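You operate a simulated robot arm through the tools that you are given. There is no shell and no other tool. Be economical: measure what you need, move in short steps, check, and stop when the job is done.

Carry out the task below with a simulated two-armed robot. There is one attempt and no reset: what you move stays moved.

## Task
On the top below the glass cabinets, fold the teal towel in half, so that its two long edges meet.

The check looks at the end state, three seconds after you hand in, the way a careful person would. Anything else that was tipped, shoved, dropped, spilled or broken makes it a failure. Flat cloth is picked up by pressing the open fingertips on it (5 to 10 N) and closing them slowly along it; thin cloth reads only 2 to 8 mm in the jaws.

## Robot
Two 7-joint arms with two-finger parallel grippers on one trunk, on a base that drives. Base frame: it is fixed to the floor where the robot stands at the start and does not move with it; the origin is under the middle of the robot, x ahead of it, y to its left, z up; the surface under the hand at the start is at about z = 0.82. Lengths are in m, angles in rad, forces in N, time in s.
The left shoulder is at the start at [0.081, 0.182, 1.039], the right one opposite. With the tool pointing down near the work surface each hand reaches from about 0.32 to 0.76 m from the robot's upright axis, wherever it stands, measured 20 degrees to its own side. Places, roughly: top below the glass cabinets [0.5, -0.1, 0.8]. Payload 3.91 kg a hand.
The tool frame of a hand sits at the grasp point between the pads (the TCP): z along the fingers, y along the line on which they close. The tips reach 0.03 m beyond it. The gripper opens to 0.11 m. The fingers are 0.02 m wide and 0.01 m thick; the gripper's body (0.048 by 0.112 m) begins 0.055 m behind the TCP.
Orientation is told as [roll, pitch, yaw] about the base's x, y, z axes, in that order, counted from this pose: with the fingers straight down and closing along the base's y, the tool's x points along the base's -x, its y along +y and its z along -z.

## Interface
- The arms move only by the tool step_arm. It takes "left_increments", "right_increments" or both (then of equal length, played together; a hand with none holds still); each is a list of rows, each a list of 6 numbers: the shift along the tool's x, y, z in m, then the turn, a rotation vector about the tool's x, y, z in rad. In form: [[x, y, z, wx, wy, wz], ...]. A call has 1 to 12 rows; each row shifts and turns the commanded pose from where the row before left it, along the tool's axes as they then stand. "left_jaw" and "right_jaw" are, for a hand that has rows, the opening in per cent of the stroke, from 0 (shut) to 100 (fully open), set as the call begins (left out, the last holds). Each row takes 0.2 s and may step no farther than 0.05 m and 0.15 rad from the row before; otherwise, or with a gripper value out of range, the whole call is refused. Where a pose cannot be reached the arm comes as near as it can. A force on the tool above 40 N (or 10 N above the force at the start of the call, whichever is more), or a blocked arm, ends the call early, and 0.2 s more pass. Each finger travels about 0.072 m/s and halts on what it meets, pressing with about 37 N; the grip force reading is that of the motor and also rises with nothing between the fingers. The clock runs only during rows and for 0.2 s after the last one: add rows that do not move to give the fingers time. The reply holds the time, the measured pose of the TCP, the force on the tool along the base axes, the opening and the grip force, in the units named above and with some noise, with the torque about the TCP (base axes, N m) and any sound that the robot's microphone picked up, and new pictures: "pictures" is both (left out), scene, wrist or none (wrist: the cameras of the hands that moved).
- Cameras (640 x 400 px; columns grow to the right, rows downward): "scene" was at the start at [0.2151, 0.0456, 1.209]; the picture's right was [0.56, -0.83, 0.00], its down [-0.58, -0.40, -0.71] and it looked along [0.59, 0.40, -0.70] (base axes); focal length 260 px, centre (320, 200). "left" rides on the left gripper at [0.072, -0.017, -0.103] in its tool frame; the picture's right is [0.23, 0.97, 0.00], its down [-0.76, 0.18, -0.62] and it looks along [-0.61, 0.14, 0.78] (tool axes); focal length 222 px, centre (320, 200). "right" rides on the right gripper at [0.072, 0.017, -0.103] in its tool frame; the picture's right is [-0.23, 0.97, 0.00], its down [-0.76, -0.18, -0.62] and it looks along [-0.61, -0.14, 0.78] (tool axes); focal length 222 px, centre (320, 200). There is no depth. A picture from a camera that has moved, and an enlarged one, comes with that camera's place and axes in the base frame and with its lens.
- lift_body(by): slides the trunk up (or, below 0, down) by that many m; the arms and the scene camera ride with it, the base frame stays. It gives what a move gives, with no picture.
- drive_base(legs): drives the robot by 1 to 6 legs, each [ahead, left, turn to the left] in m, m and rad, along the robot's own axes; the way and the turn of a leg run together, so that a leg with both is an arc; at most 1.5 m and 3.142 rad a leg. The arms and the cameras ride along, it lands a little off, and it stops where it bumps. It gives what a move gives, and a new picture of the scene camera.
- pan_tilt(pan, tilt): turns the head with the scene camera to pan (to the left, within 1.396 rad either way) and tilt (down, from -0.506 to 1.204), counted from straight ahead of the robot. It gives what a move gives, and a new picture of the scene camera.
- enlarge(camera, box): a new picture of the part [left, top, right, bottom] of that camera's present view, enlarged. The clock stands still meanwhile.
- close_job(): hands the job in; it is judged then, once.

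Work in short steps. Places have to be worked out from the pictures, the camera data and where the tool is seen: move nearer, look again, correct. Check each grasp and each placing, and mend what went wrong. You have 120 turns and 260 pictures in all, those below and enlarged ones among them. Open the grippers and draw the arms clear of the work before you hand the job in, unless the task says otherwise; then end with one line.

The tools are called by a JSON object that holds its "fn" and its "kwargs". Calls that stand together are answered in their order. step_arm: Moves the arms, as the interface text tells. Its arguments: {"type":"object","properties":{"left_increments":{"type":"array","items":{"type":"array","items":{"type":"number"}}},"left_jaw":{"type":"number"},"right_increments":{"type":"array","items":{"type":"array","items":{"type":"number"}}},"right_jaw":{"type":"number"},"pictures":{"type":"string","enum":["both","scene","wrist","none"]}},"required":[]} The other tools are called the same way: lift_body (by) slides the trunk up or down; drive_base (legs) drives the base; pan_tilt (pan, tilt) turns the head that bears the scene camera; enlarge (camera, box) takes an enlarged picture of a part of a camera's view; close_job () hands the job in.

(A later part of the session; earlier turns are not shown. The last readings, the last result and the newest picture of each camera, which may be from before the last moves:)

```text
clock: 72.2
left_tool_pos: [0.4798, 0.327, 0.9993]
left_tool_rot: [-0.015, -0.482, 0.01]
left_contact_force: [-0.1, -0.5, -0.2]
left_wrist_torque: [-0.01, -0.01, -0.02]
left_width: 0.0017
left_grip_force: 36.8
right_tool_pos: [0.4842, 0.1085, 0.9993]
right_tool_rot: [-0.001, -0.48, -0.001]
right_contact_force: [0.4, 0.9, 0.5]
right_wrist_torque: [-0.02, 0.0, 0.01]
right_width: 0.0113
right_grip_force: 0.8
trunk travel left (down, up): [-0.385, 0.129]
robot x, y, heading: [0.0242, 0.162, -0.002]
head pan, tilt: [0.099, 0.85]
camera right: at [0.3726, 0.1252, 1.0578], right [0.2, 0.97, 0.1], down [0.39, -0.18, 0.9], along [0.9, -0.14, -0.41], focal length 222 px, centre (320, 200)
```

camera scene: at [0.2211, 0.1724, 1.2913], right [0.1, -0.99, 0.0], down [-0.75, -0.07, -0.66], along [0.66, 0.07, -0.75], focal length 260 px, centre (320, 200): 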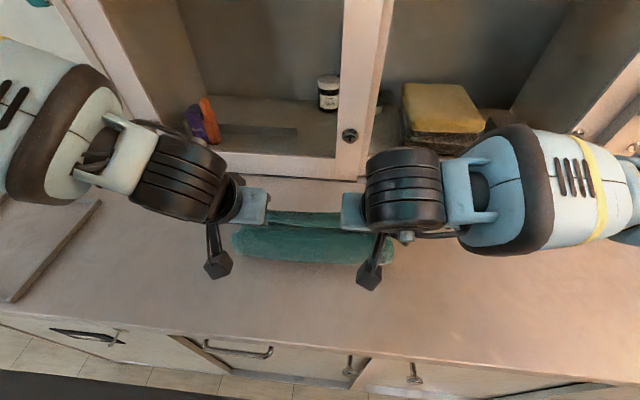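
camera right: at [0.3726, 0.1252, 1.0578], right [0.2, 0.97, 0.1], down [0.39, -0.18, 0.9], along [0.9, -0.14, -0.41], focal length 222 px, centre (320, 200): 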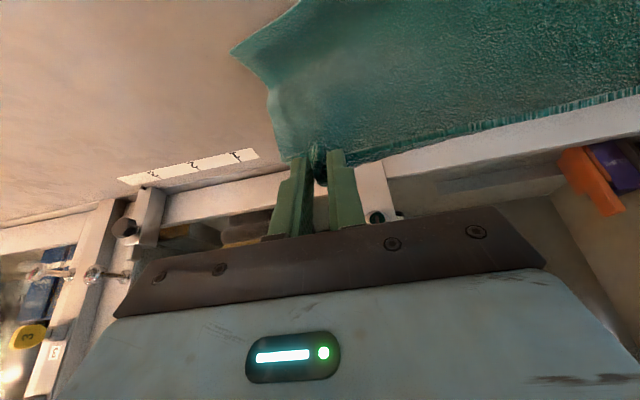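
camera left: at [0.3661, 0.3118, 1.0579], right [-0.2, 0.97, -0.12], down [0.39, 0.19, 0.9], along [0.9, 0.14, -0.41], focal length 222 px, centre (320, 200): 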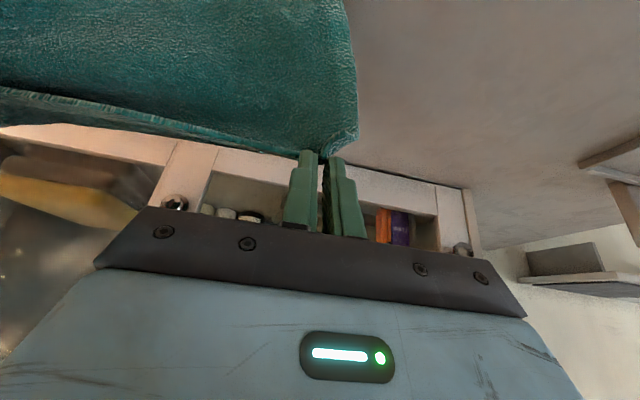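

The inner body slipped out and the right hand still has the edge. I clamp the right immediately.

{"fn": "step_arm", "kwargs": {"right_increments": [[0, 0, 0, 0, 0, 0], [0, 0, 0, 0, 0, 0]], "right_jaw": 0, "pictures": "scene"}}

{"fn": "enlarge", "kwargs": {"camera": "right", "box": [200, 60, 440, 210]}}

{"fn": "enlarge", "kwargs": {"camera": "left", "box": [120, 0, 440, 200]}}

```text
clock: 72.8
left_tool_pos: [0.479, 0.3277, 0.9999]
left_tool_rot: [-0.015, -0.481, 0.011]
left_contact_force: [-0.2, -1.3, -0.7]
left_wrist_torque: [-0.05, 0.02, 0.02]
left_width: 0.0019
left_grip_force: 37.2
right_tool_pos: [0.4842, 0.11, 0.9985]
right_tool_rot: [-0.002, -0.48, -0.001]
right_contact_force: [1.1, 0.6, -0.2]
right_wrist_torque: [0.02, 0.0, 0.03]
right_width: 0.0034
right_grip_force: 37.4
trunk travel left (down, up): [-0.385, 0.129]
robot x, y, heading: [0.0218, 0.1649, 0.003]
head pan, tilt: [0.099, 0.85]
camera scene: at [0.2216, 0.1724, 1.2912], right [0.1, -0.99, 0.0], down [-0.75, -0.07, -0.66], along [0.66, 0.07, -0.75], focal length 260 px, centre (320, 200)
```

scene: 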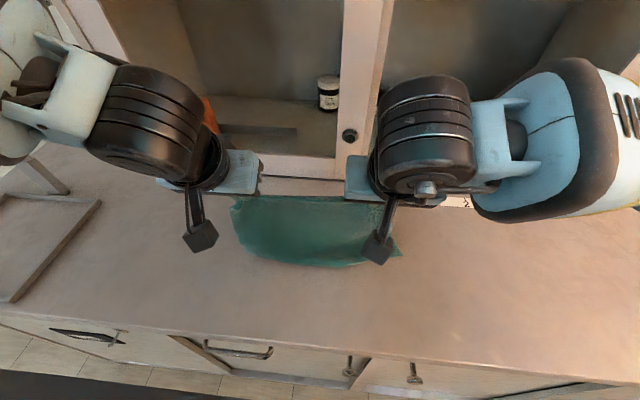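

```text
2.67 times, centred on (320, 135) of right
camera zoom: at [0.3722, 0.1254, 1.0578], right [0.2, 0.97, 0.1], down [0.39, -0.18, 0.9], along [0.9, -0.14, -0.41], focal length 592 px, centre (320, 373)
```

zoom: 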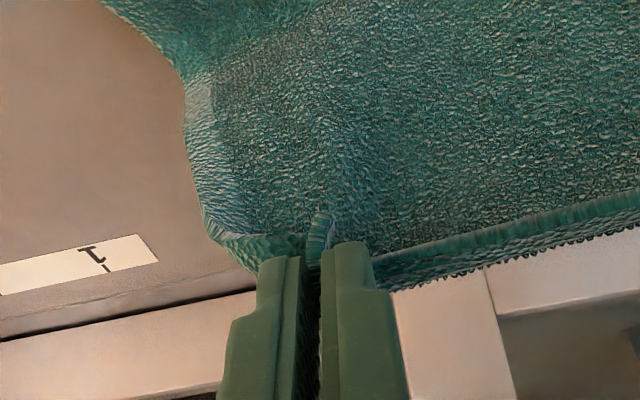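

```text
2.00 times, centred on (280, 100) of left
camera zoom: at [0.3661, 0.3117, 1.0579], right [-0.2, 0.97, -0.12], down [0.39, 0.19, 0.9], along [0.9, 0.14, -0.41], focal length 444 px, centre (400, 400)
```

zoom: 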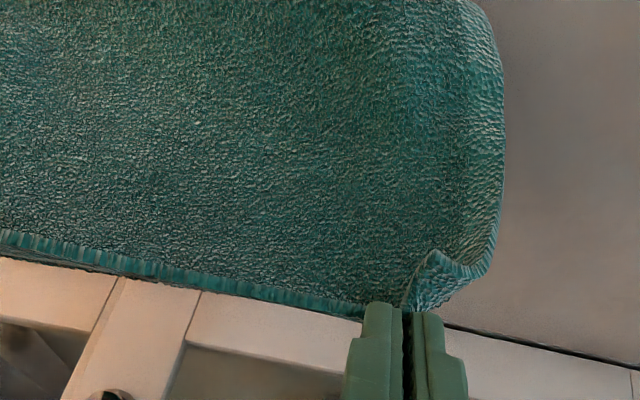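

Both hands now hold only the true edge, with the towel unrolled and its tail lying toward the cabinet. I carry the edge back toward the robot with the base and lower the trunk, so more of the tail lies flat before redoing the arc.

{"fn": "drive_base", "kwargs": {"legs": [[-0.075, 0, 0]]}}

{"fn": "lift_body", "kwargs": {"by": -0.035}}

{"fn": "enlarge", "kwargs": {"camera": "right", "box": [0, 0, 640, 400]}}

{"fn": "enlarge", "kwargs": {"camera": "left", "box": [0, 0, 640, 400]}}

```text
clock: 73.9
left_tool_pos: [0.4044, 0.3276, 1.0002]
left_tool_rot: [-0.015, -0.482, 0.011]
left_contact_force: [0.7, -0.7, -0.3]
left_wrist_torque: [-0.03, 0.02, -0.04]
left_width: 0.0018
left_grip_force: 36.9
right_tool_pos: [0.4093, 0.1085, 1.0]
right_tool_rot: [-0.001, -0.478, -0.002]
right_contact_force: [-0.1, 1.0, 0.7]
right_wrist_torque: [0.03, -0.04, -0.01]
right_width: 0.0037
right_grip_force: 36.8
trunk travel left (down, up): [-0.385, 0.129]
robot x, y, heading: [-0.0552, 0.1646, 0.0]
head pan, tilt: [0.099, 0.85]
camera scene: at [0.1465, 0.1724, 1.2913], right [0.1, -0.99, 0.0], down [-0.75, -0.07, -0.66], along [0.66, 0.07, -0.75], focal length 260 px, centre (320, 200)
```

scene: 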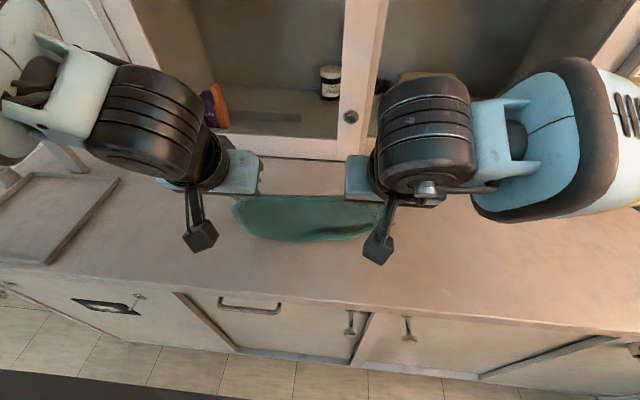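

```text
clock: 74.7
left_tool_pos: [0.405, 0.3274, 0.9658]
left_tool_rot: [-0.017, -0.479, 0.01]
left_contact_force: [-0.2, -2.0, 0.6]
left_wrist_torque: [0.0, 0.02, -0.01]
left_width: 0.002
left_grip_force: 37.3
right_tool_pos: [0.4097, 0.1096, 0.9657]
right_tool_rot: [-0.002, -0.48, -0.001]
right_contact_force: [-0.2, 1.4, -0.3]
right_wrist_torque: [0.01, 0.03, 0.01]
right_width: 0.0036
right_grip_force: 36.9
trunk travel left (down, up): [-0.35, 0.164]
robot x, y, heading: [-0.0524, 0.167, -0.0]
head pan, tilt: [0.099, 0.85]
```

```text
1.00 times, centred on (320, 200) of right (not enlarged: the box is as wide or as high as the picture)
camera zoom: at [0.2978, 0.1253, 1.023], right [0.2, 0.97, 0.1], down [0.39, -0.18, 0.9], along [0.9, -0.14, -0.41], focal length 222 px, centre (320, 200)
```

zoom: 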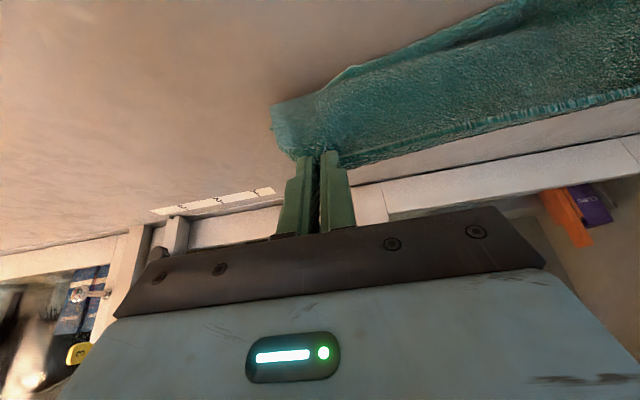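

```text
1.00 times, centred on (320, 200) of left (not enlarged: the box is as wide or as high as the picture)
camera zoom: at [0.2917, 0.3117, 1.0229], right [-0.2, 0.97, -0.12], down [0.39, 0.19, 0.9], along [0.9, 0.14, -0.41], focal length 222 px, centre (320, 200)
```

zoom: 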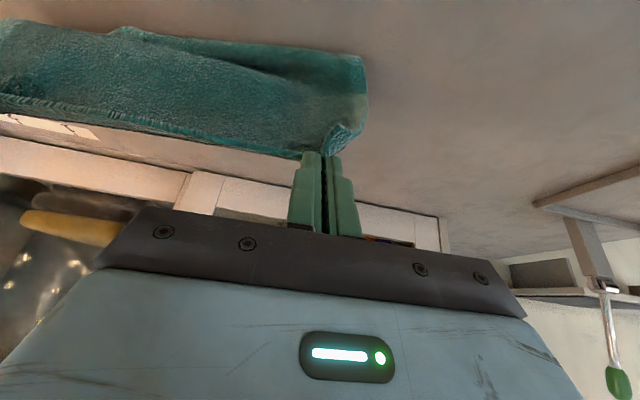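

I zoom in on the scene to understand how the tail lies.

{"fn": "enlarge", "kwargs": {"camera": "scene", "box": [200, 160, 420, 297]}}

{"fn": "enlarge", "kwargs": {"camera": "right", "box": [240, 0, 640, 250]}}

```text
2.91 times, centred on (310, 228) of scene
camera zoom: at [0.1588, 0.1724, 1.2538], right [0.1, -0.99, 0.0], down [-0.75, -0.07, -0.66], along [0.66, 0.07, -0.75], focal length 756 px, centre (349, 117)
```

zoom: 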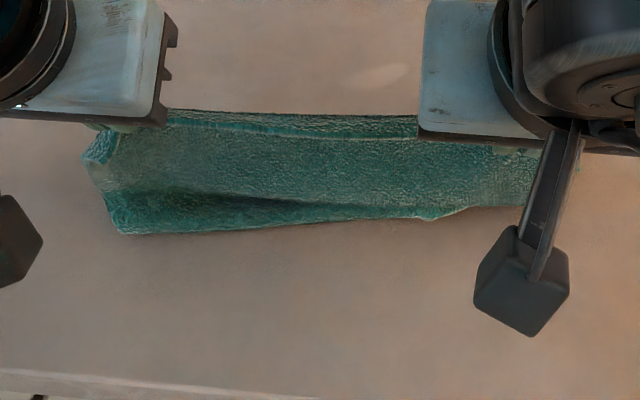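

```text
1.60 times, centred on (440, 125) of right
camera zoom: at [0.2978, 0.1253, 1.023], right [0.2, 0.97, 0.1], down [0.39, -0.18, 0.9], along [0.9, -0.14, -0.41], focal length 355 px, centre (128, 320)
```

zoom: 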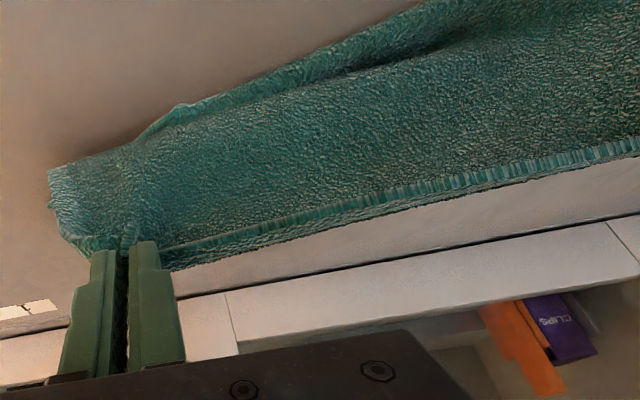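

The tail has ended up crumpled under on the robot side. Better plan: lift the towel clear so it hangs straight, lay its tail toward the robot while moving forward, then bring the held edge back onto the near edge – there the forward-tilted fingers lay the cloth without curl.

{"fn": "lift_body", "kwargs": {"by": 0.125}}

{"fn": "enlarge", "kwargs": {"camera": "scene", "box": [140, 100, 500, 325]}}

{"fn": "enlarge", "kwargs": {"camera": "right", "box": [0, 0, 640, 400]}}

```text
clock: 76.2
left_tool_pos: [0.4057, 0.3278, 1.089]
left_tool_rot: [-0.016, -0.48, 0.013]
left_contact_force: [-0.4, -1.8, -0.4]
left_wrist_torque: [-0.03, 0.01, -0.02]
left_width: 0.0018
left_grip_force: 37.0
right_tool_pos: [0.4095, 0.1089, 1.0888]
right_tool_rot: [-0.003, -0.477, -0.001]
right_contact_force: [-0.4, 1.3, 0.0]
right_wrist_torque: [0.03, 0.03, 0.03]
right_width: 0.0036
right_grip_force: 36.7
trunk travel left (down, up): [-0.475, 0.039]
robot x, y, heading: [-0.054, 0.1611, 0.002]
head pan, tilt: [0.099, 0.85]
```

```text
1.78 times, centred on (320, 212) of scene
camera zoom: at [0.0885, 0.1724, 1.3994], right [0.1, -0.99, 0.0], down [-0.75, -0.07, -0.66], along [0.66, 0.07, -0.75], focal length 462 px, centre (320, 178)
```

zoom: 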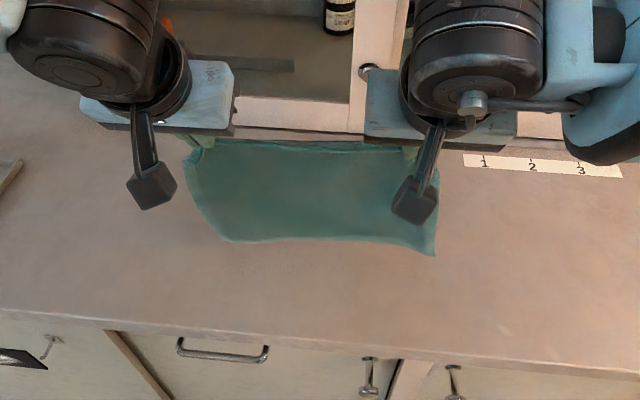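

```text
1.00 times, centred on (320, 200) of right (not enlarged: the box is as wide or as high as the picture)
camera zoom: at [0.2983, 0.1253, 1.1468], right [0.2, 0.97, 0.1], down [0.39, -0.18, 0.9], along [0.9, -0.14, -0.42], focal length 222 px, centre (320, 200)
```

zoom: 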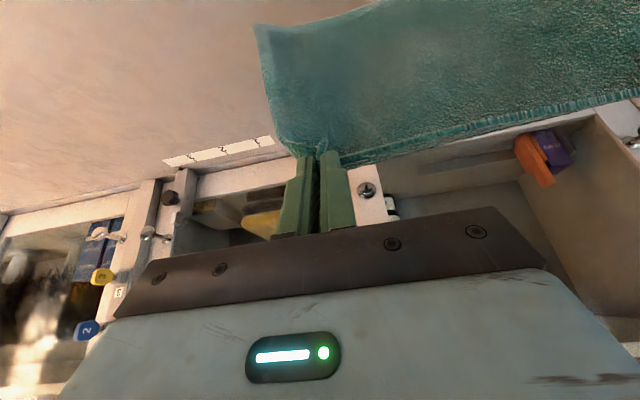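

The towel now hangs as a clean sheet, bottom edge at about x 0.45 just above the top. I move forward and down so that the bottom edge touches and trails toward the robot.

{"fn": "step_arm", "kwargs": {"left_increments": [[-0.0154, 0, 0.0137, 0, 0, 0], [-0.0154, 0, 0.0137, 0, 0, 0], [-0.0056, 0, 0.0254, 0, 0, 0], [-0.0056, 0, 0.0254, 0, 0, 0], [-0.0056, 0, 0.0254, 0, 0, 0]], "right_increments": [[-0.0154, 0, 0.0137, 0, 0, 0], [-0.0154, 0, 0.0137, 0, 0, 0], [-0.0056, 0, 0.0254, 0, 0, 0], [-0.0056, 0, 0.0254, 0, 0, 0], [-0.0056, 0, 0.0254, 0, 0, 0]], "pictures": "scene"}}

```text
clock: 77.4
left_tool_pos: [0.4968, 0.327, 1.0198]
left_tool_rot: [-0.017, -0.482, 0.009]
left_contact_force: [0.3, -0.3, 0.2]
left_wrist_torque: [-0.02, 0.03, -0.01]
left_width: 0.002
left_grip_force: 37.1
right_tool_pos: [0.5009, 0.1092, 1.0193]
right_tool_rot: [-0.003, -0.477, 0.001]
right_contact_force: [0.0, 0.5, -0.1]
right_wrist_torque: [0.0, 0.02, 0.0]
right_width: 0.0036
right_grip_force: 37.6
trunk travel left (down, up): [-0.475, 0.039]
robot x, y, heading: [-0.0526, 0.164, -0.003]
head pan, tilt: [0.099, 0.85]
camera scene: at [0.0892, 0.1726, 1.3994], right [0.1, -0.99, 0.0], down [-0.75, -0.08, -0.66], along [0.66, 0.07, -0.75], focal length 260 px, centre (320, 200)
```

scene: 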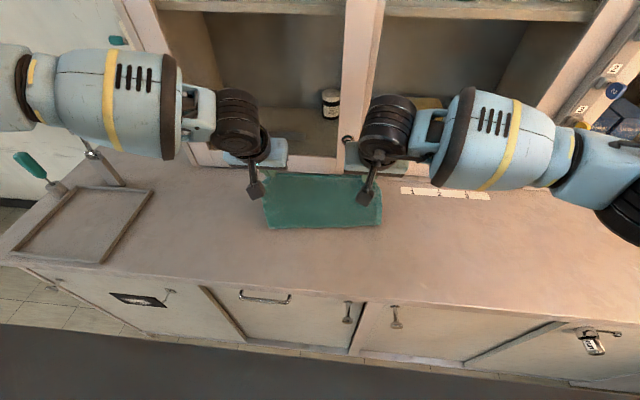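

The bottom edge is touching at x≈0.48–0.50 with the sheet rising forward. I continue down and forward (arms, then base).

{"fn": "step_arm", "kwargs": {"left_increments": [[-0.006, 0, 0.0224, 0, 0, 0], [-0.006, 0, 0.0224, 0, 0, 0], [-0.006, 0, 0.0224, 0, 0, 0]], "right_increments": [[-0.006, 0, 0.0224, 0, 0, 0], [-0.006, 0, 0.0224, 0, 0, 0], [-0.006, 0, 0.0224, 0, 0, 0]], "pictures": "none"}}

{"fn": "drive_base", "kwargs": {"legs": [[0.035, 0, 0]]}}

```text
clock: 78.2
left_tool_pos: [0.5324, 0.3386, 0.9748]
left_tool_rot: [-0.019, -0.481, 0.01]
left_contact_force: [1.1, -7.4, 0.4]
left_wrist_torque: [-0.26, -0.02, -0.13]
left_width: 0.0019
left_grip_force: 36.5
left hand out of reach, approached as far as the arm can: row 2, 3
right_tool_pos: [0.5475, 0.1105, 0.9696]
right_tool_rot: [0.001, -0.479, 0.001]
right_contact_force: [-0.1, 7.7, 0.4]
right_wrist_torque: [0.19, 0.04, 0.19]
right_width: 0.0036
right_grip_force: 37.4
trunk travel left (down, up): [-0.475, 0.039]
robot x, y, heading: [-0.051, 0.1662, 0.003]
head pan, tilt: [0.099, 0.85]
```

```text
clock: 79.0
left_tool_pos: [0.5677, 0.3394, 0.9759]
left_tool_rot: [-0.018, -0.483, 0.011]
left_contact_force: [0.5, -6.8, -0.1]
left_wrist_torque: [-0.2, 0.0, -0.18]
left_width: 0.0014
left_grip_force: 37.0
right_tool_pos: [0.5805, 0.1095, 0.9693]
right_tool_rot: [-0.002, -0.48, -0.002]
right_contact_force: [-0.8, 6.7, 0.2]
right_wrist_torque: [0.16, 0.04, 0.09]
right_width: 0.0039
right_grip_force: 37.3
trunk travel left (down, up): [-0.475, 0.039]
robot x, y, heading: [-0.0185, 0.1635, -0.002]
head pan, tilt: [0.099, 0.85]
camera scene: at [0.1216, 0.1724, 1.3998], right [0.1, -0.99, 0.0], down [-0.75, -0.07, -0.66], along [0.66, 0.07, -0.75], focal length 260 px, centre (320, 200)
```

scene: 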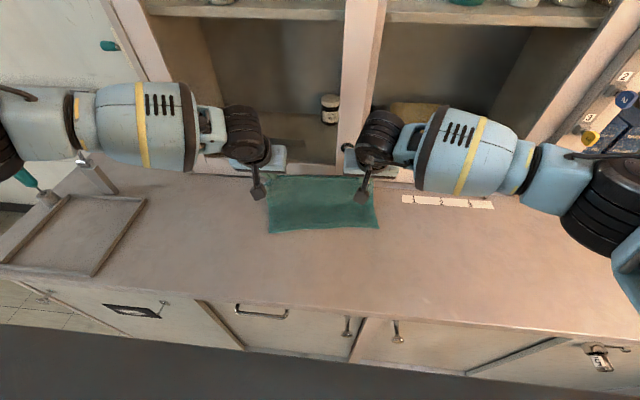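

The sheet's tail lies flat toward the robot (near edge ≈(0.50,0.35)–(0.54,0.06)) and rises at x≈0.585. I begin bringing the held edge back and down over it.

{"fn": "step_arm", "kwargs": {"left_increments": [[0.0181, -0.003, 0.0094, 0, 0, 0], [0.0181, -0.003, 0.0094, 0, 0, 0], [0.0181, -0.003, 0.0094, 0, 0, 0]], "right_increments": [[0.0136, 0, 0.0117, 0, 0, 0], [0.0136, 0, 0.0117, 0, 0, 0], [0.0136, 0, 0.0117, 0, 0, 0]]}}

{"fn": "enlarge", "kwargs": {"camera": "scene", "box": [200, 140, 440, 290]}}

```text
clock: 79.8
left_tool_pos: [0.5272, 0.3377, 0.9286]
left_tool_rot: [-0.02, -0.483, 0.01]
left_contact_force: [0.4, -5.4, 0.0]
left_wrist_torque: [-0.19, -0.06, -0.09]
left_width: 0.0018
left_grip_force: 37.6
left hand out of reach, approached as far as the arm can: row 2, 3
right_tool_pos: [0.5605, 0.1094, 0.9187]
right_tool_rot: [-0.001, -0.48, -0.002]
right_contact_force: [-1.1, 5.5, 0.6]
right_wrist_torque: [0.17, 0.0, 0.13]
right_width: 0.004
right_grip_force: 37.5
trunk travel left (down, up): [-0.475, 0.039]
robot x, y, heading: [-0.0206, 0.1649, 0.003]
head pan, tilt: [0.099, 0.85]
camera scene: at [0.122, 0.1724, 1.3996], right [0.1, -0.99, 0.0], down [-0.75, -0.07, -0.66], along [0.66, 0.07, -0.75], focal length 260 px, centre (320, 200)
camera right: at [0.4491, 0.1256, 0.9772], right [0.2, 0.97, 0.1], down [0.39, -0.18, 0.9], along [0.9, -0.14, -0.41], focal length 222 px, centre (320, 200)
camera left: at [0.4135, 0.3219, 0.9871], right [-0.2, 0.97, -0.12], down [0.38, 0.19, 0.9], along [0.9, 0.14, -0.41], focal length 222 px, centre (320, 200)
```

scene: 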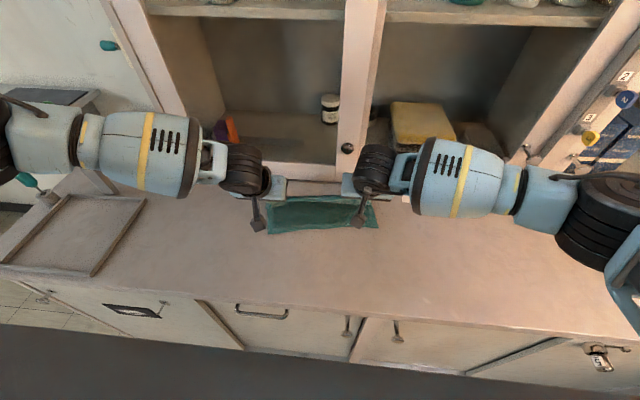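
right: 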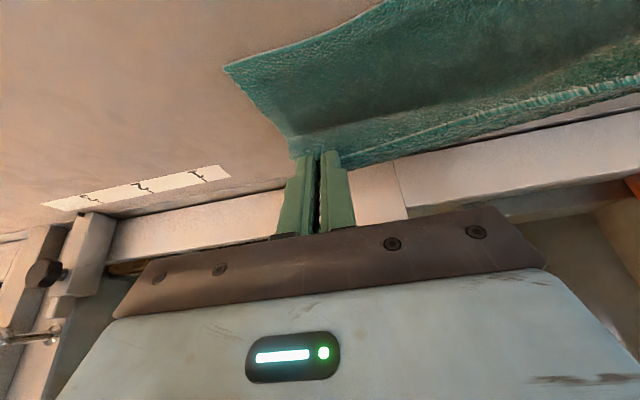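
left: 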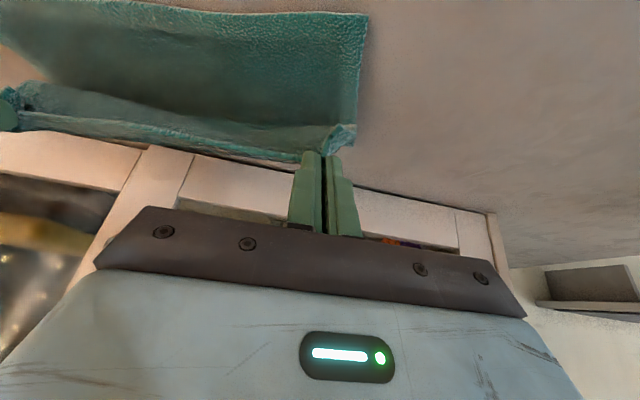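

```text
2.67 times, centred on (320, 215) of scene
camera zoom: at [0.122, 0.1724, 1.3996], right [0.1, -0.99, 0.0], down [-0.75, -0.07, -0.66], along [0.66, 0.07, -0.75], focal length 693 px, centre (320, 160)
```

zoom: 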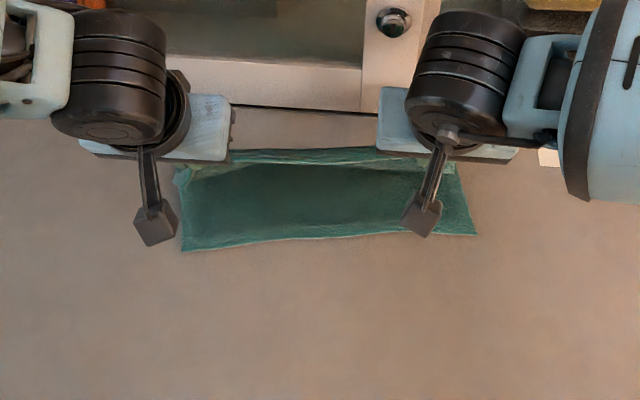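

The tail lies flat: its edge corners are left (0.488,0.348), right (0.540,0.056). I shift 1.6 cm to the right with the base and bring the held edge down toward that line.

{"fn": "drive_base", "kwargs": {"legs": [[0, -0.016, 0]]}}

{"fn": "step_arm", "kwargs": {"left_increments": [[0.0174, 0, 0.0095, 0, 0, 0], [0.0174, 0, 0.0095, 0, 0, 0], [0.0174, 0, 0.0095, 0, 0, 0]], "right_increments": [[0.012, 0, 0.0101, 0, 0, 0], [0.012, 0, 0.0101, 0, 0, 0], [0.012, 0, 0.0101, 0, 0, 0]]}}

```text
clock: 80.7
left_tool_pos: [0.5265, 0.3231, 0.9289]
left_tool_rot: [-0.019, -0.483, 0.01]
left_contact_force: [0.7, -6.3, -0.6]
left_wrist_torque: [-0.21, -0.05, -0.14]
left_width: 0.0016
left_grip_force: 37.1
right_tool_pos: [0.561, 0.095, 0.9193]
right_tool_rot: [-0.003, -0.479, 0.0]
right_contact_force: [-1.2, 6.6, 0.3]
right_wrist_torque: [0.13, 0.0, 0.15]
right_width: 0.0036
right_grip_force: 36.5
trunk travel left (down, up): [-0.475, 0.039]
robot x, y, heading: [-0.0191, 0.1486, -0.003]
head pan, tilt: [0.099, 0.85]
camera scene: at [0.1224, 0.1573, 1.3996], right [0.1, -0.99, 0.0], down [-0.75, -0.08, -0.66], along [0.66, 0.07, -0.75], focal length 260 px, centre (320, 200)
```

scene: 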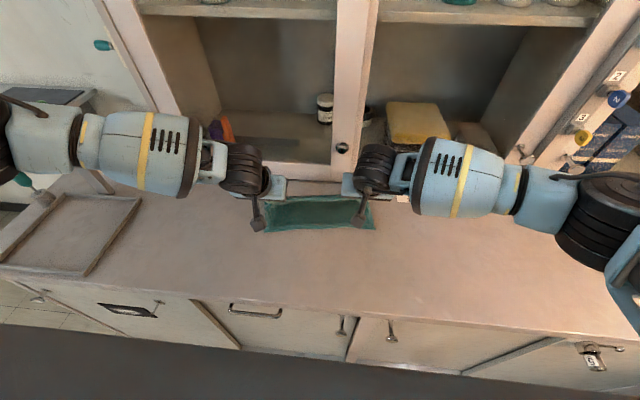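

```text
clock: 81.5
left_tool_pos: [0.4903, 0.3318, 0.8888]
left_tool_rot: [-0.022, -0.484, 0.01]
left_contact_force: [4.0, -14.5, 0.4]
left_wrist_torque: [-0.43, -0.09, -0.16]
left_width: 0.0015
left_grip_force: 36.7
left hand out of reach, approached as far as the arm can: row 1, 2, 3
right_tool_pos: [0.5441, 0.0963, 0.875]
right_tool_rot: [0.001, -0.48, 0.0]
right_contact_force: [-3.5, 13.8, 0.1]
right_wrist_torque: [0.42, 0.07, 0.27]
right_width: 0.0037
right_grip_force: 37.4
trunk travel left (down, up): [-0.475, 0.039]
robot x, y, heading: [-0.0209, 0.1496, 0.002]
head pan, tilt: [0.099, 0.85]
camera scene: at [0.1223, 0.1571, 1.3996], right [0.1, -0.99, 0.0], down [-0.75, -0.08, -0.66], along [0.66, 0.07, -0.75], focal length 260 px, centre (320, 200)
camera right: at [0.4307, 0.1113, 0.934], right [0.2, 0.97, 0.11], down [0.39, -0.18, 0.9], along [0.9, -0.14, -0.41], focal length 222 px, centre (320, 200)
camera left: at [0.3759, 0.3158, 0.9464], right [-0.2, 0.97, -0.13], down [0.38, 0.2, 0.9], along [0.9, 0.13, -0.41], focal length 222 px, centre (320, 200)
```

scene: 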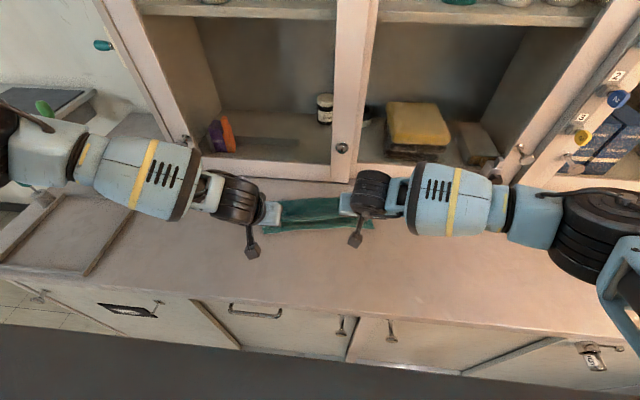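
right: 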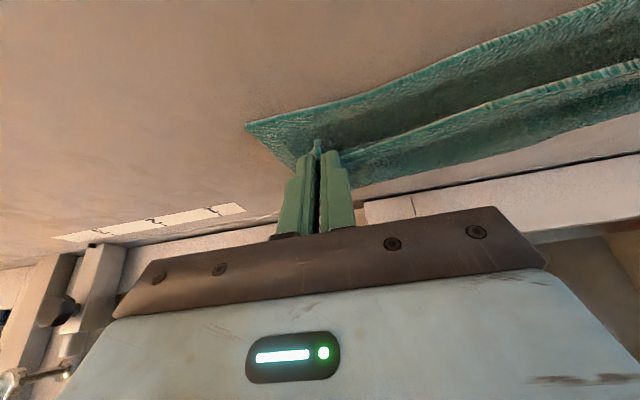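
left: 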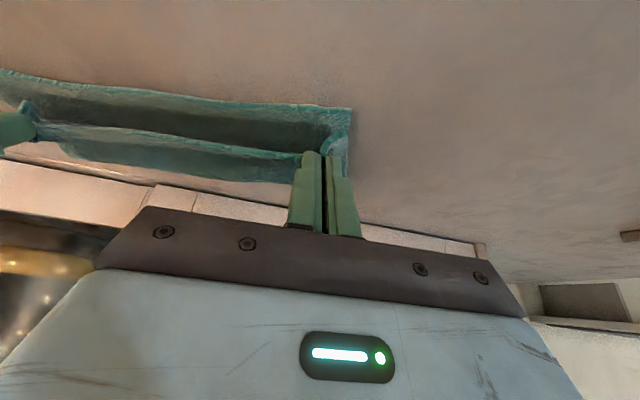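

Left arm is near its low limit with the trunk high, so I use the trunk for the last lowering. First a small relief of tension, right raised slightly.

{"fn": "step_arm", "kwargs": {"left_increments": [[0.002, -0.006, -0.001, 0, 0, 0], [0, 0, 0, 0, 0, 0]], "right_increments": [[0.0043, 0.006, -0.0135, 0, 0, 0], [0, 0, 0, 0, 0, 0]], "pictures": "none"}}

{"fn": "drive_base", "kwargs": {"legs": [[-0.004, -0.01, 0]]}}

{"fn": "lift_body", "kwargs": {"by": -0.022}}

{"fn": "enlarge", "kwargs": {"camera": "right", "box": [160, 40, 560, 290]}}

{"fn": "enlarge", "kwargs": {"camera": "left", "box": [0, 40, 400, 290]}}

```text
clock: 82.1
left_tool_pos: [0.4853, 0.3285, 0.8908]
left_tool_rot: [-0.02, -0.482, 0.012]
left_contact_force: [2.1, -7.3, 0.3]
left_wrist_torque: [-0.24, -0.1, -0.1]
left_width: 0.0012
left_grip_force: 37.3
left hand out of reach, approached as far as the arm can: row 1
right_tool_pos: [0.5342, 0.1, 0.885]
right_tool_rot: [-0.001, -0.481, -0.001]
right_contact_force: [-1.0, 7.8, -0.6]
right_wrist_torque: [0.2, 0.04, 0.12]
right_width: 0.0037
right_grip_force: 37.2
trunk travel left (down, up): [-0.475, 0.039]
robot x, y, heading: [-0.0196, 0.1491, -0.003]
head pan, tilt: [0.099, 0.85]
```

```text
clock: 82.9
left_tool_pos: [0.4813, 0.3196, 0.8901]
left_tool_rot: [-0.021, -0.48, 0.011]
left_contact_force: [2.4, -6.0, 0.0]
left_wrist_torque: [-0.17, -0.12, -0.07]
left_width: 0.0017
left_grip_force: 37.2
right_tool_pos: [0.5295, 0.0896, 0.8855]
right_tool_rot: [-0.001, -0.479, -0.001]
right_contact_force: [-1.3, 6.4, 0.0]
right_wrist_torque: [0.16, 0.05, 0.16]
right_width: 0.0037
right_grip_force: 36.9
trunk travel left (down, up): [-0.475, 0.039]
robot x, y, heading: [-0.0218, 0.1414, 0.002]
head pan, tilt: [0.099, 0.85]
camera scene: at [0.1187, 0.1477, 1.3995], right [0.1, -0.99, 0.0], down [-0.75, -0.08, -0.66], along [0.66, 0.07, -0.75], focal length 260 px, centre (320, 200)
```

scene: 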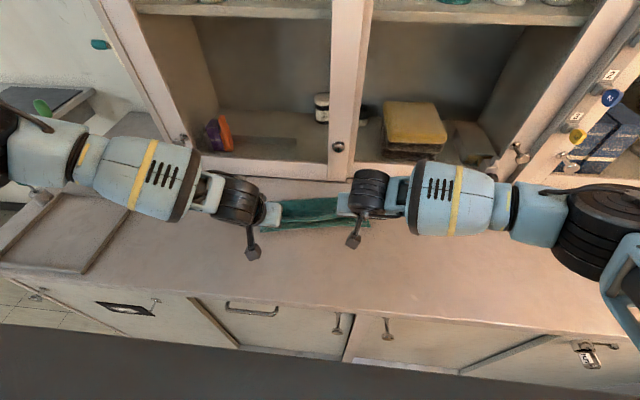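

```text
clock: 83.5
left_tool_pos: [0.4823, 0.3191, 0.8691]
left_tool_rot: [-0.021, -0.484, 0.011]
left_contact_force: [1.2, -5.1, 0.4]
left_wrist_torque: [-0.16, -0.02, -0.07]
left_width: 0.0011
left_grip_force: 37.6
right_tool_pos: [0.5303, 0.0899, 0.8638]
right_tool_rot: [-0.001, -0.481, 0.0]
right_contact_force: [-2.2, 6.1, 0.3]
right_wrist_torque: [0.21, 0.04, 0.13]
right_width: 0.0037
right_grip_force: 36.7
trunk travel left (down, up): [-0.453, 0.061]
robot x, y, heading: [-0.0225, 0.1372, 0.003]
head pan, tilt: [0.099, 0.85]
```

```text
1.60 times, centred on (360, 165) of right
camera zoom: at [0.4172, 0.1063, 0.9229], right [0.2, 0.97, 0.11], down [0.39, -0.18, 0.9], along [0.9, -0.14, -0.41], focal length 355 px, centre (256, 256)
```

zoom: 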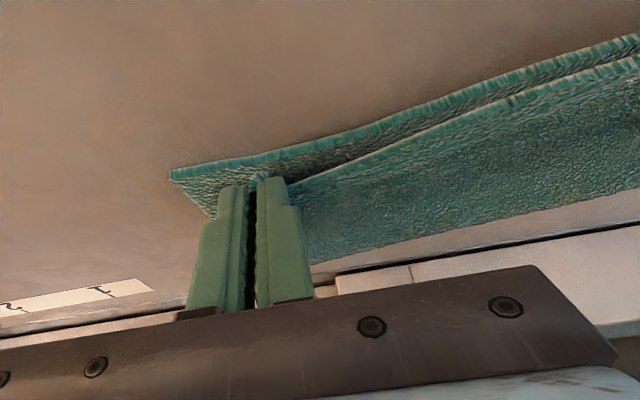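

```text
1.60 times, centred on (200, 165) of left
camera zoom: at [0.3684, 0.3034, 0.927], right [-0.2, 0.97, -0.12], down [0.38, 0.19, 0.9], along [0.9, 0.14, -0.41], focal length 355 px, centre (512, 256)
```

zoom: 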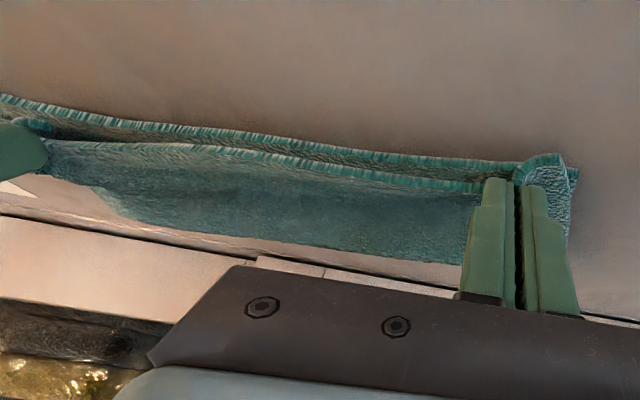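

The two edges nearly coincide now. I bring the right back ~6 mm and lower the trunk the last 8 mm.

{"fn": "step_arm", "kwargs": {"right_increments": [[0.0053, 0, -0.0028, 0, 0, 0], [0, 0, 0, 0, 0, 0]], "pictures": "none"}}

{"fn": "lift_body", "kwargs": {"by": -0.009}}

{"fn": "enlarge", "kwargs": {"camera": "right", "box": [160, 40, 560, 290]}}

{"fn": "enlarge", "kwargs": {"camera": "left", "box": [0, 40, 400, 290]}}

```text
clock: 84.1
left_tool_pos: [0.4821, 0.3193, 0.8674]
left_tool_rot: [-0.019, -0.484, 0.011]
left_contact_force: [0.6, -6.0, -0.2]
left_wrist_torque: [-0.13, -0.03, -0.08]
left_width: 0.0012
left_grip_force: 36.9
right_tool_pos: [0.525, 0.09, 0.8626]
right_tool_rot: [0.001, -0.479, -0.001]
right_contact_force: [-1.2, 5.6, 0.1]
right_wrist_torque: [0.18, 0.03, 0.15]
right_width: 0.0038
right_grip_force: 36.3
trunk travel left (down, up): [-0.453, 0.061]
robot x, y, heading: [-0.0212, 0.1383, -0.002]
head pan, tilt: [0.099, 0.85]
```

```text
clock: 84.7
left_tool_pos: [0.4805, 0.3192, 0.859]
left_tool_rot: [-0.017, -0.483, 0.011]
left_contact_force: [0.1, -5.6, 0.3]
left_wrist_torque: [-0.16, -0.02, -0.09]
left_width: 0.0014
left_grip_force: 37.3
right_tool_pos: [0.5238, 0.0903, 0.8553]
right_tool_rot: [0.0, -0.481, -0.001]
right_contact_force: [-2.1, 6.2, 2.2]
right_wrist_torque: [0.18, -0.04, 0.15]
right_width: 0.0036
right_grip_force: 36.8
trunk travel left (down, up): [-0.444, 0.07]
robot x, y, heading: [-0.0214, 0.1355, 0.0]
head pan, tilt: [0.099, 0.85]
```

```text
1.60 times, centred on (360, 165) of right
camera zoom: at [0.4112, 0.1064, 0.9136], right [0.2, 0.97, 0.1], down [0.39, -0.18, 0.9], along [0.9, -0.14, -0.41], focal length 355 px, centre (256, 256)
```

zoom: 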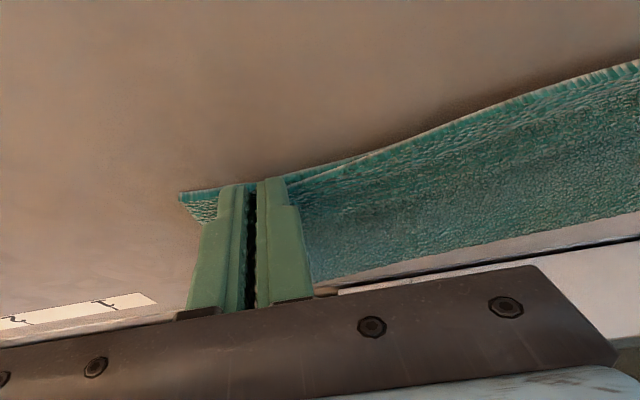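

```text
1.60 times, centred on (200, 165) of left
camera zoom: at [0.3682, 0.3039, 0.9173], right [-0.2, 0.97, -0.12], down [0.38, 0.19, 0.9], along [0.9, 0.14, -0.41], focal length 355 px, centre (512, 256)
```

zoom: 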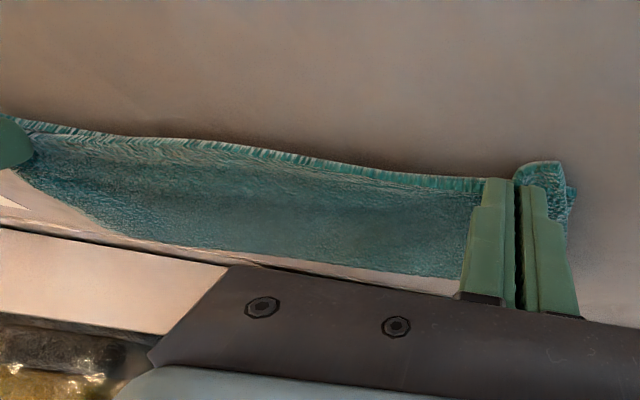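

The held edge covers the lower edge along its length. I release by opening gently.

{"fn": "step_arm", "kwargs": {"left_increments": [[0.001, 0, 0.002, 0, 0, 0], [0, 0, 0, 0, 0, 0], [0, 0, 0, 0, 0, 0]], "right_increments": [[0, 0, 0, 0, 0, 0], [0, 0, 0, 0, 0, 0], [0, 0, 0, 0, 0, 0]], "left_jaw": 12, "right_jaw": 12, "pictures": "none"}}

{"fn": "step_arm", "kwargs": {"left_increments": [[0, 0, 0, 0, 0, 0], [0, 0, 0, 0, 0, 0]], "right_increments": [[0, 0, 0, 0, 0, 0], [0, 0, 0, 0, 0, 0]], "left_jaw": 30, "right_jaw": 30, "pictures": "wrist"}}

```text
clock: 85.5
left_tool_pos: [0.4828, 0.3197, 0.8563]
left_tool_rot: [-0.018, -0.48, 0.011]
left_contact_force: [0.0, -0.2, 0.0]
left_wrist_torque: [-0.01, -0.01, 0.0]
left_width: 0.0133
left_grip_force: 0.7
right_tool_pos: [0.5243, 0.0905, 0.8551]
right_tool_rot: [-0.002, -0.48, -0.001]
right_contact_force: [0.0, 0.0, 0.6]
right_wrist_torque: [-0.03, 0.01, 0.03]
right_width: 0.0133
right_grip_force: 0.6
trunk travel left (down, up): [-0.444, 0.07]
robot x, y, heading: [-0.0228, 0.1394, 0.001]
head pan, tilt: [0.099, 0.85]
```

```text
clock: 86.1
left_tool_pos: [0.4817, 0.3185, 0.857]
left_tool_rot: [-0.02, -0.482, 0.01]
left_contact_force: [-0.6, -0.7, -1.2]
left_wrist_torque: [0.0, -0.01, 0.0]
left_width: 0.0331
left_grip_force: 0.0
right_tool_pos: [0.5251, 0.089, 0.855]
right_tool_rot: [-0.002, -0.482, 0.001]
right_contact_force: [0.6, -0.6, -0.5]
right_wrist_torque: [0.02, 0.02, -0.04]
right_width: 0.0329
right_grip_force: 0.0
trunk travel left (down, up): [-0.444, 0.07]
robot x, y, heading: [-0.0218, 0.1391, 0.002]
head pan, tilt: [0.099, 0.85]
camera right: at [0.4116, 0.1061, 0.9131], right [0.2, 0.97, 0.1], down [0.39, -0.18, 0.9], along [0.9, -0.14, -0.41], focal length 222 px, centre (320, 200)
camera left: at [0.3685, 0.3038, 0.9148], right [-0.2, 0.97, -0.12], down [0.39, 0.19, 0.9], along [0.9, 0.14, -0.41], focal length 222 px, centre (320, 200)
```

right: 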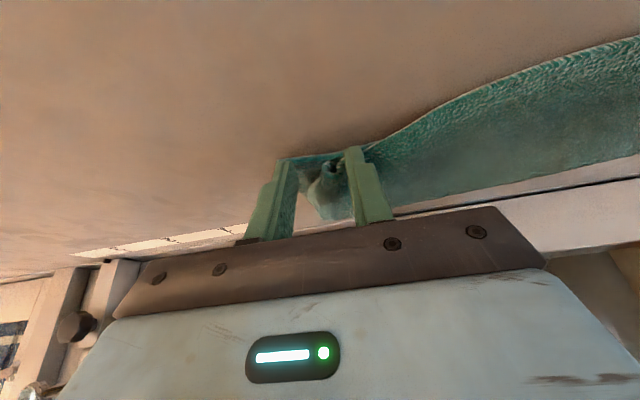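
left: 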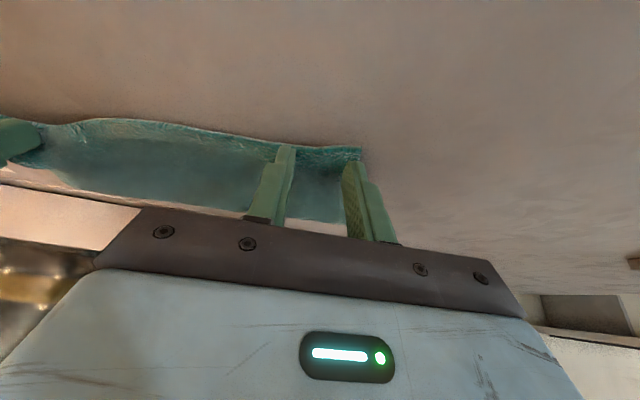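

Both edges are released; I withdraw both hands upward and outward and view the result.

{"fn": "step_arm", "kwargs": {"left_increments": [[0, 0, 0, 0, 0, 0], [0, 0, -0.02, 0, 0, 0], [0, 0, -0.04, 0, 0, 0], [0, 0.02, -0.04, 0, 0, 0], [0.02, 0.04, 0, 0, 0, 0], [0.02, 0.04, 0, 0, 0, 0]], "right_increments": [[0, 0, 0, 0, 0, 0], [0, 0, -0.02, 0, 0, 0], [0, 0, -0.04, 0, 0, 0], [0, -0.02, -0.04, 0, 0, 0], [0.02, -0.04, 0, 0, 0, 0], [0.02, -0.04, 0, 0, 0, 0]], "left_jaw": 45, "right_jaw": 45}}

{"fn": "enlarge", "kwargs": {"camera": "scene", "box": [210, 160, 430, 297]}}

```text
clock: 87.5
left_tool_pos: [0.3999, 0.4202, 0.9253]
left_tool_rot: [-0.021, -0.482, 0.013]
left_contact_force: [0.0, -0.2, 0.4]
left_wrist_torque: [0.01, 0.02, -0.06]
left_width: 0.0491
left_grip_force: 0.1
right_tool_pos: [0.4418, -0.011, 0.925]
right_tool_rot: [-0.001, -0.48, -0.001]
right_contact_force: [-0.2, -0.5, 0.3]
right_wrist_torque: [0.02, -0.01, 0.03]
right_width: 0.0495
right_grip_force: 0.1
trunk travel left (down, up): [-0.444, 0.07]
robot x, y, heading: [-0.0209, 0.1393, -0.0]
head pan, tilt: [0.099, 0.85]
camera scene: at [0.1443, 0.1471, 1.3613], right [0.1, -0.99, 0.0], down [-0.75, -0.07, -0.66], along [0.66, 0.07, -0.75], focal length 260 px, centre (320, 200)
camera right: at [0.3289, 0.0047, 0.9838], right [0.2, 0.97, 0.11], down [0.39, -0.18, 0.91], along [0.9, -0.14, -0.41], focal length 222 px, centre (320, 200)
camera left: at [0.2855, 0.4044, 0.9825], right [-0.2, 0.97, -0.12], down [0.38, 0.19, 0.9], along [0.9, 0.13, -0.41], focal length 222 px, centre (320, 200)
```

scene: 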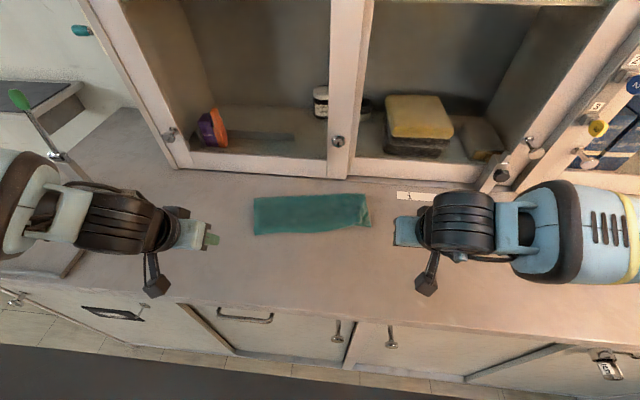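
right: 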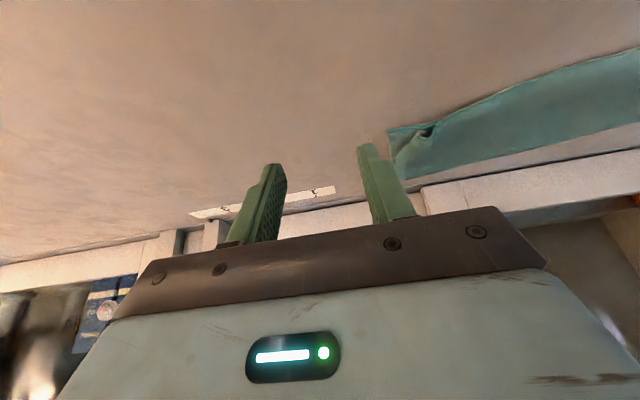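
left: 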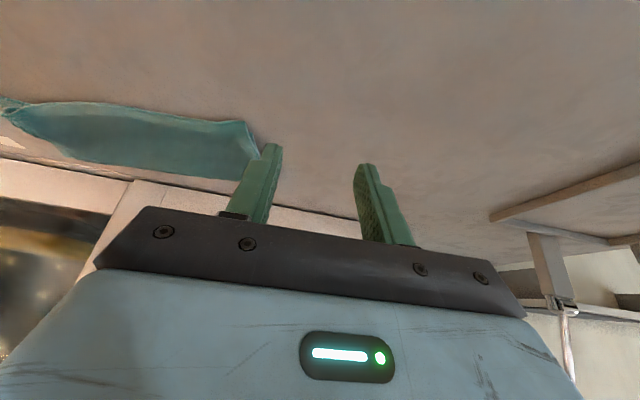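

```text
2.91 times, centred on (320, 228) of scene
camera zoom: at [0.1443, 0.1471, 1.3613], right [0.1, -0.99, 0.0], down [-0.75, -0.07, -0.66], along [0.66, 0.07, -0.75], focal length 756 px, centre (320, 117)
```

zoom: 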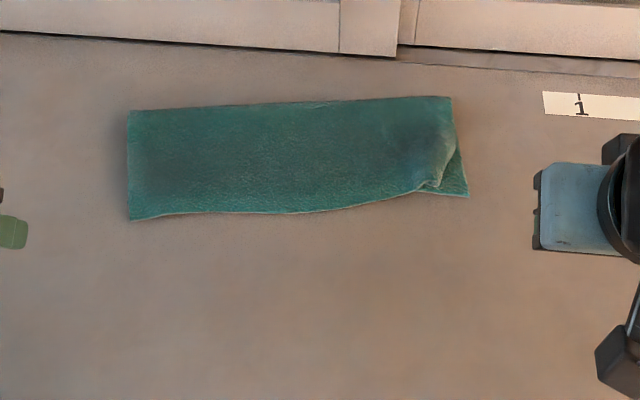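

Excellent: nearly perfect half fold. Only the right near corner of the upper layer is puckered. I look closer.

{"fn": "step_arm", "kwargs": {"right_increments": [[-0.02, 0.025, 0, 0, 0, 0], [-0.01, 0.025, 0, 0, 0, 0], [0, 0.02, 0, 0, 0, 0]], "pictures": "none"}}

{"fn": "enlarge", "kwargs": {"camera": "right", "box": [200, 40, 440, 190]}}

{"fn": "enlarge", "kwargs": {"camera": "scene", "box": [320, 180, 400, 230]}}

```text
clock: 88.3
left_tool_pos: [0.401, 0.4204, 0.924]
left_tool_rot: [-0.018, -0.482, 0.011]
left_contact_force: [0.4, -0.3, 0.4]
left_wrist_torque: [0.03, 0.0, 0.02]
left_width: 0.0496
left_grip_force: 0.0
right_tool_pos: [0.4694, 0.0603, 0.9389]
right_tool_rot: [-0.001, -0.48, -0.002]
right_contact_force: [-0.2, -0.2, -0.2]
right_wrist_torque: [-0.01, 0.01, 0.05]
right_width: 0.0492
right_grip_force: 0.1
trunk travel left (down, up): [-0.444, 0.07]
robot x, y, heading: [-0.0231, 0.1402, -0.002]
head pan, tilt: [0.099, 0.85]
```

```text
2.67 times, centred on (320, 115) of right
camera zoom: at [0.3572, 0.0764, 0.9975], right [0.2, 0.97, 0.1], down [0.39, -0.18, 0.9], along [0.9, -0.14, -0.41], focal length 592 px, centre (320, 427)
```

zoom: 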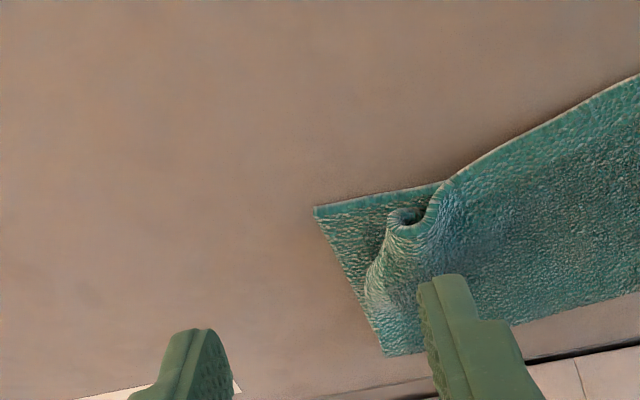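

```text
8.00 times, centred on (360, 205) of scene
camera zoom: at [0.1463, 0.1476, 1.3611], right [0.1, -0.99, 0.0], down [-0.75, -0.08, -0.66], along [0.66, 0.07, -0.75], focal length 2080 px, centre (0, 160)
```

zoom: 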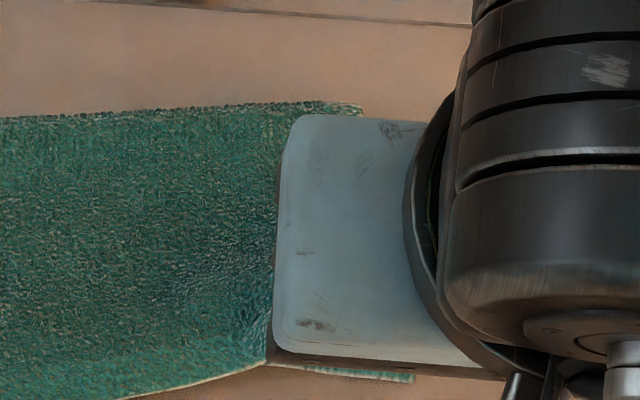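

The upper layer's last ~3.5 cm at the right corner is rolled into a small tube (end at ≈(0.536,0.092)). I'll anchor the towel with the left hand and unroll the tube outward with the right fingertips. First I reset the posture: arms up, trunk down.

{"fn": "step_arm", "kwargs": {"left_increments": [[-0.01, 0, -0.03, 0, 0.12, 0], [-0.01, 0, -0.03, 0, 0.12, 0], [-0.01, 0, -0.03, 0, 0.12, 0], [0, 0, -0.03, 0, 0.12, 0]], "right_increments": [[-0.01, 0, -0.03, 0, 0.12, 0], [-0.01, 0, -0.03, 0, 0.12, 0], [-0.01, 0, -0.03, 0, 0.12, 0], [0, 0, -0.03, 0, 0.12, 0]], "left_jaw": 0, "right_jaw": 0, "pictures": "none"}}

{"fn": "lift_body", "kwargs": {"by": -0.11}}

```text
clock: 89.3
left_tool_pos: [0.3924, 0.4218, 1.0507]
left_tool_rot: [-0.017, -0.003, 0.0]
left_contact_force: [1.2, 0.3, 0.5]
left_wrist_torque: [0.03, 0.04, -0.07]
left_width: 0.0
left_grip_force: 37.3
right_tool_pos: [0.4627, 0.0598, 1.064]
right_tool_rot: [-0.001, 0.004, 0.0]
right_contact_force: [1.1, -0.4, 0.3]
right_wrist_torque: [0.03, -0.02, 0.02]
right_width: 0.0
right_grip_force: 37.2
trunk travel left (down, up): [-0.444, 0.07]
robot x, y, heading: [-0.0216, 0.1438, 0.003]
head pan, tilt: [0.099, 0.85]
```

```text
clock: 90.7
left_tool_pos: [0.3931, 0.423, 0.9401]
left_tool_rot: [-0.018, -0.003, 0.002]
left_contact_force: [-0.7, -0.4, -0.8]
left_wrist_torque: [-0.01, -0.02, 0.01]
left_width: 0.0
left_grip_force: 36.7
right_tool_pos: [0.4612, 0.0603, 0.9543]
right_tool_rot: [0.0, 0.0, 0.0]
right_contact_force: [0.5, -0.2, 0.1]
right_wrist_torque: [-0.03, -0.04, 0.0]
right_width: 0.0
right_grip_force: 37.6
trunk travel left (down, up): [-0.334, 0.18]
robot x, y, heading: [-0.0213, 0.1376, 0.003]
head pan, tilt: [0.099, 0.85]
```

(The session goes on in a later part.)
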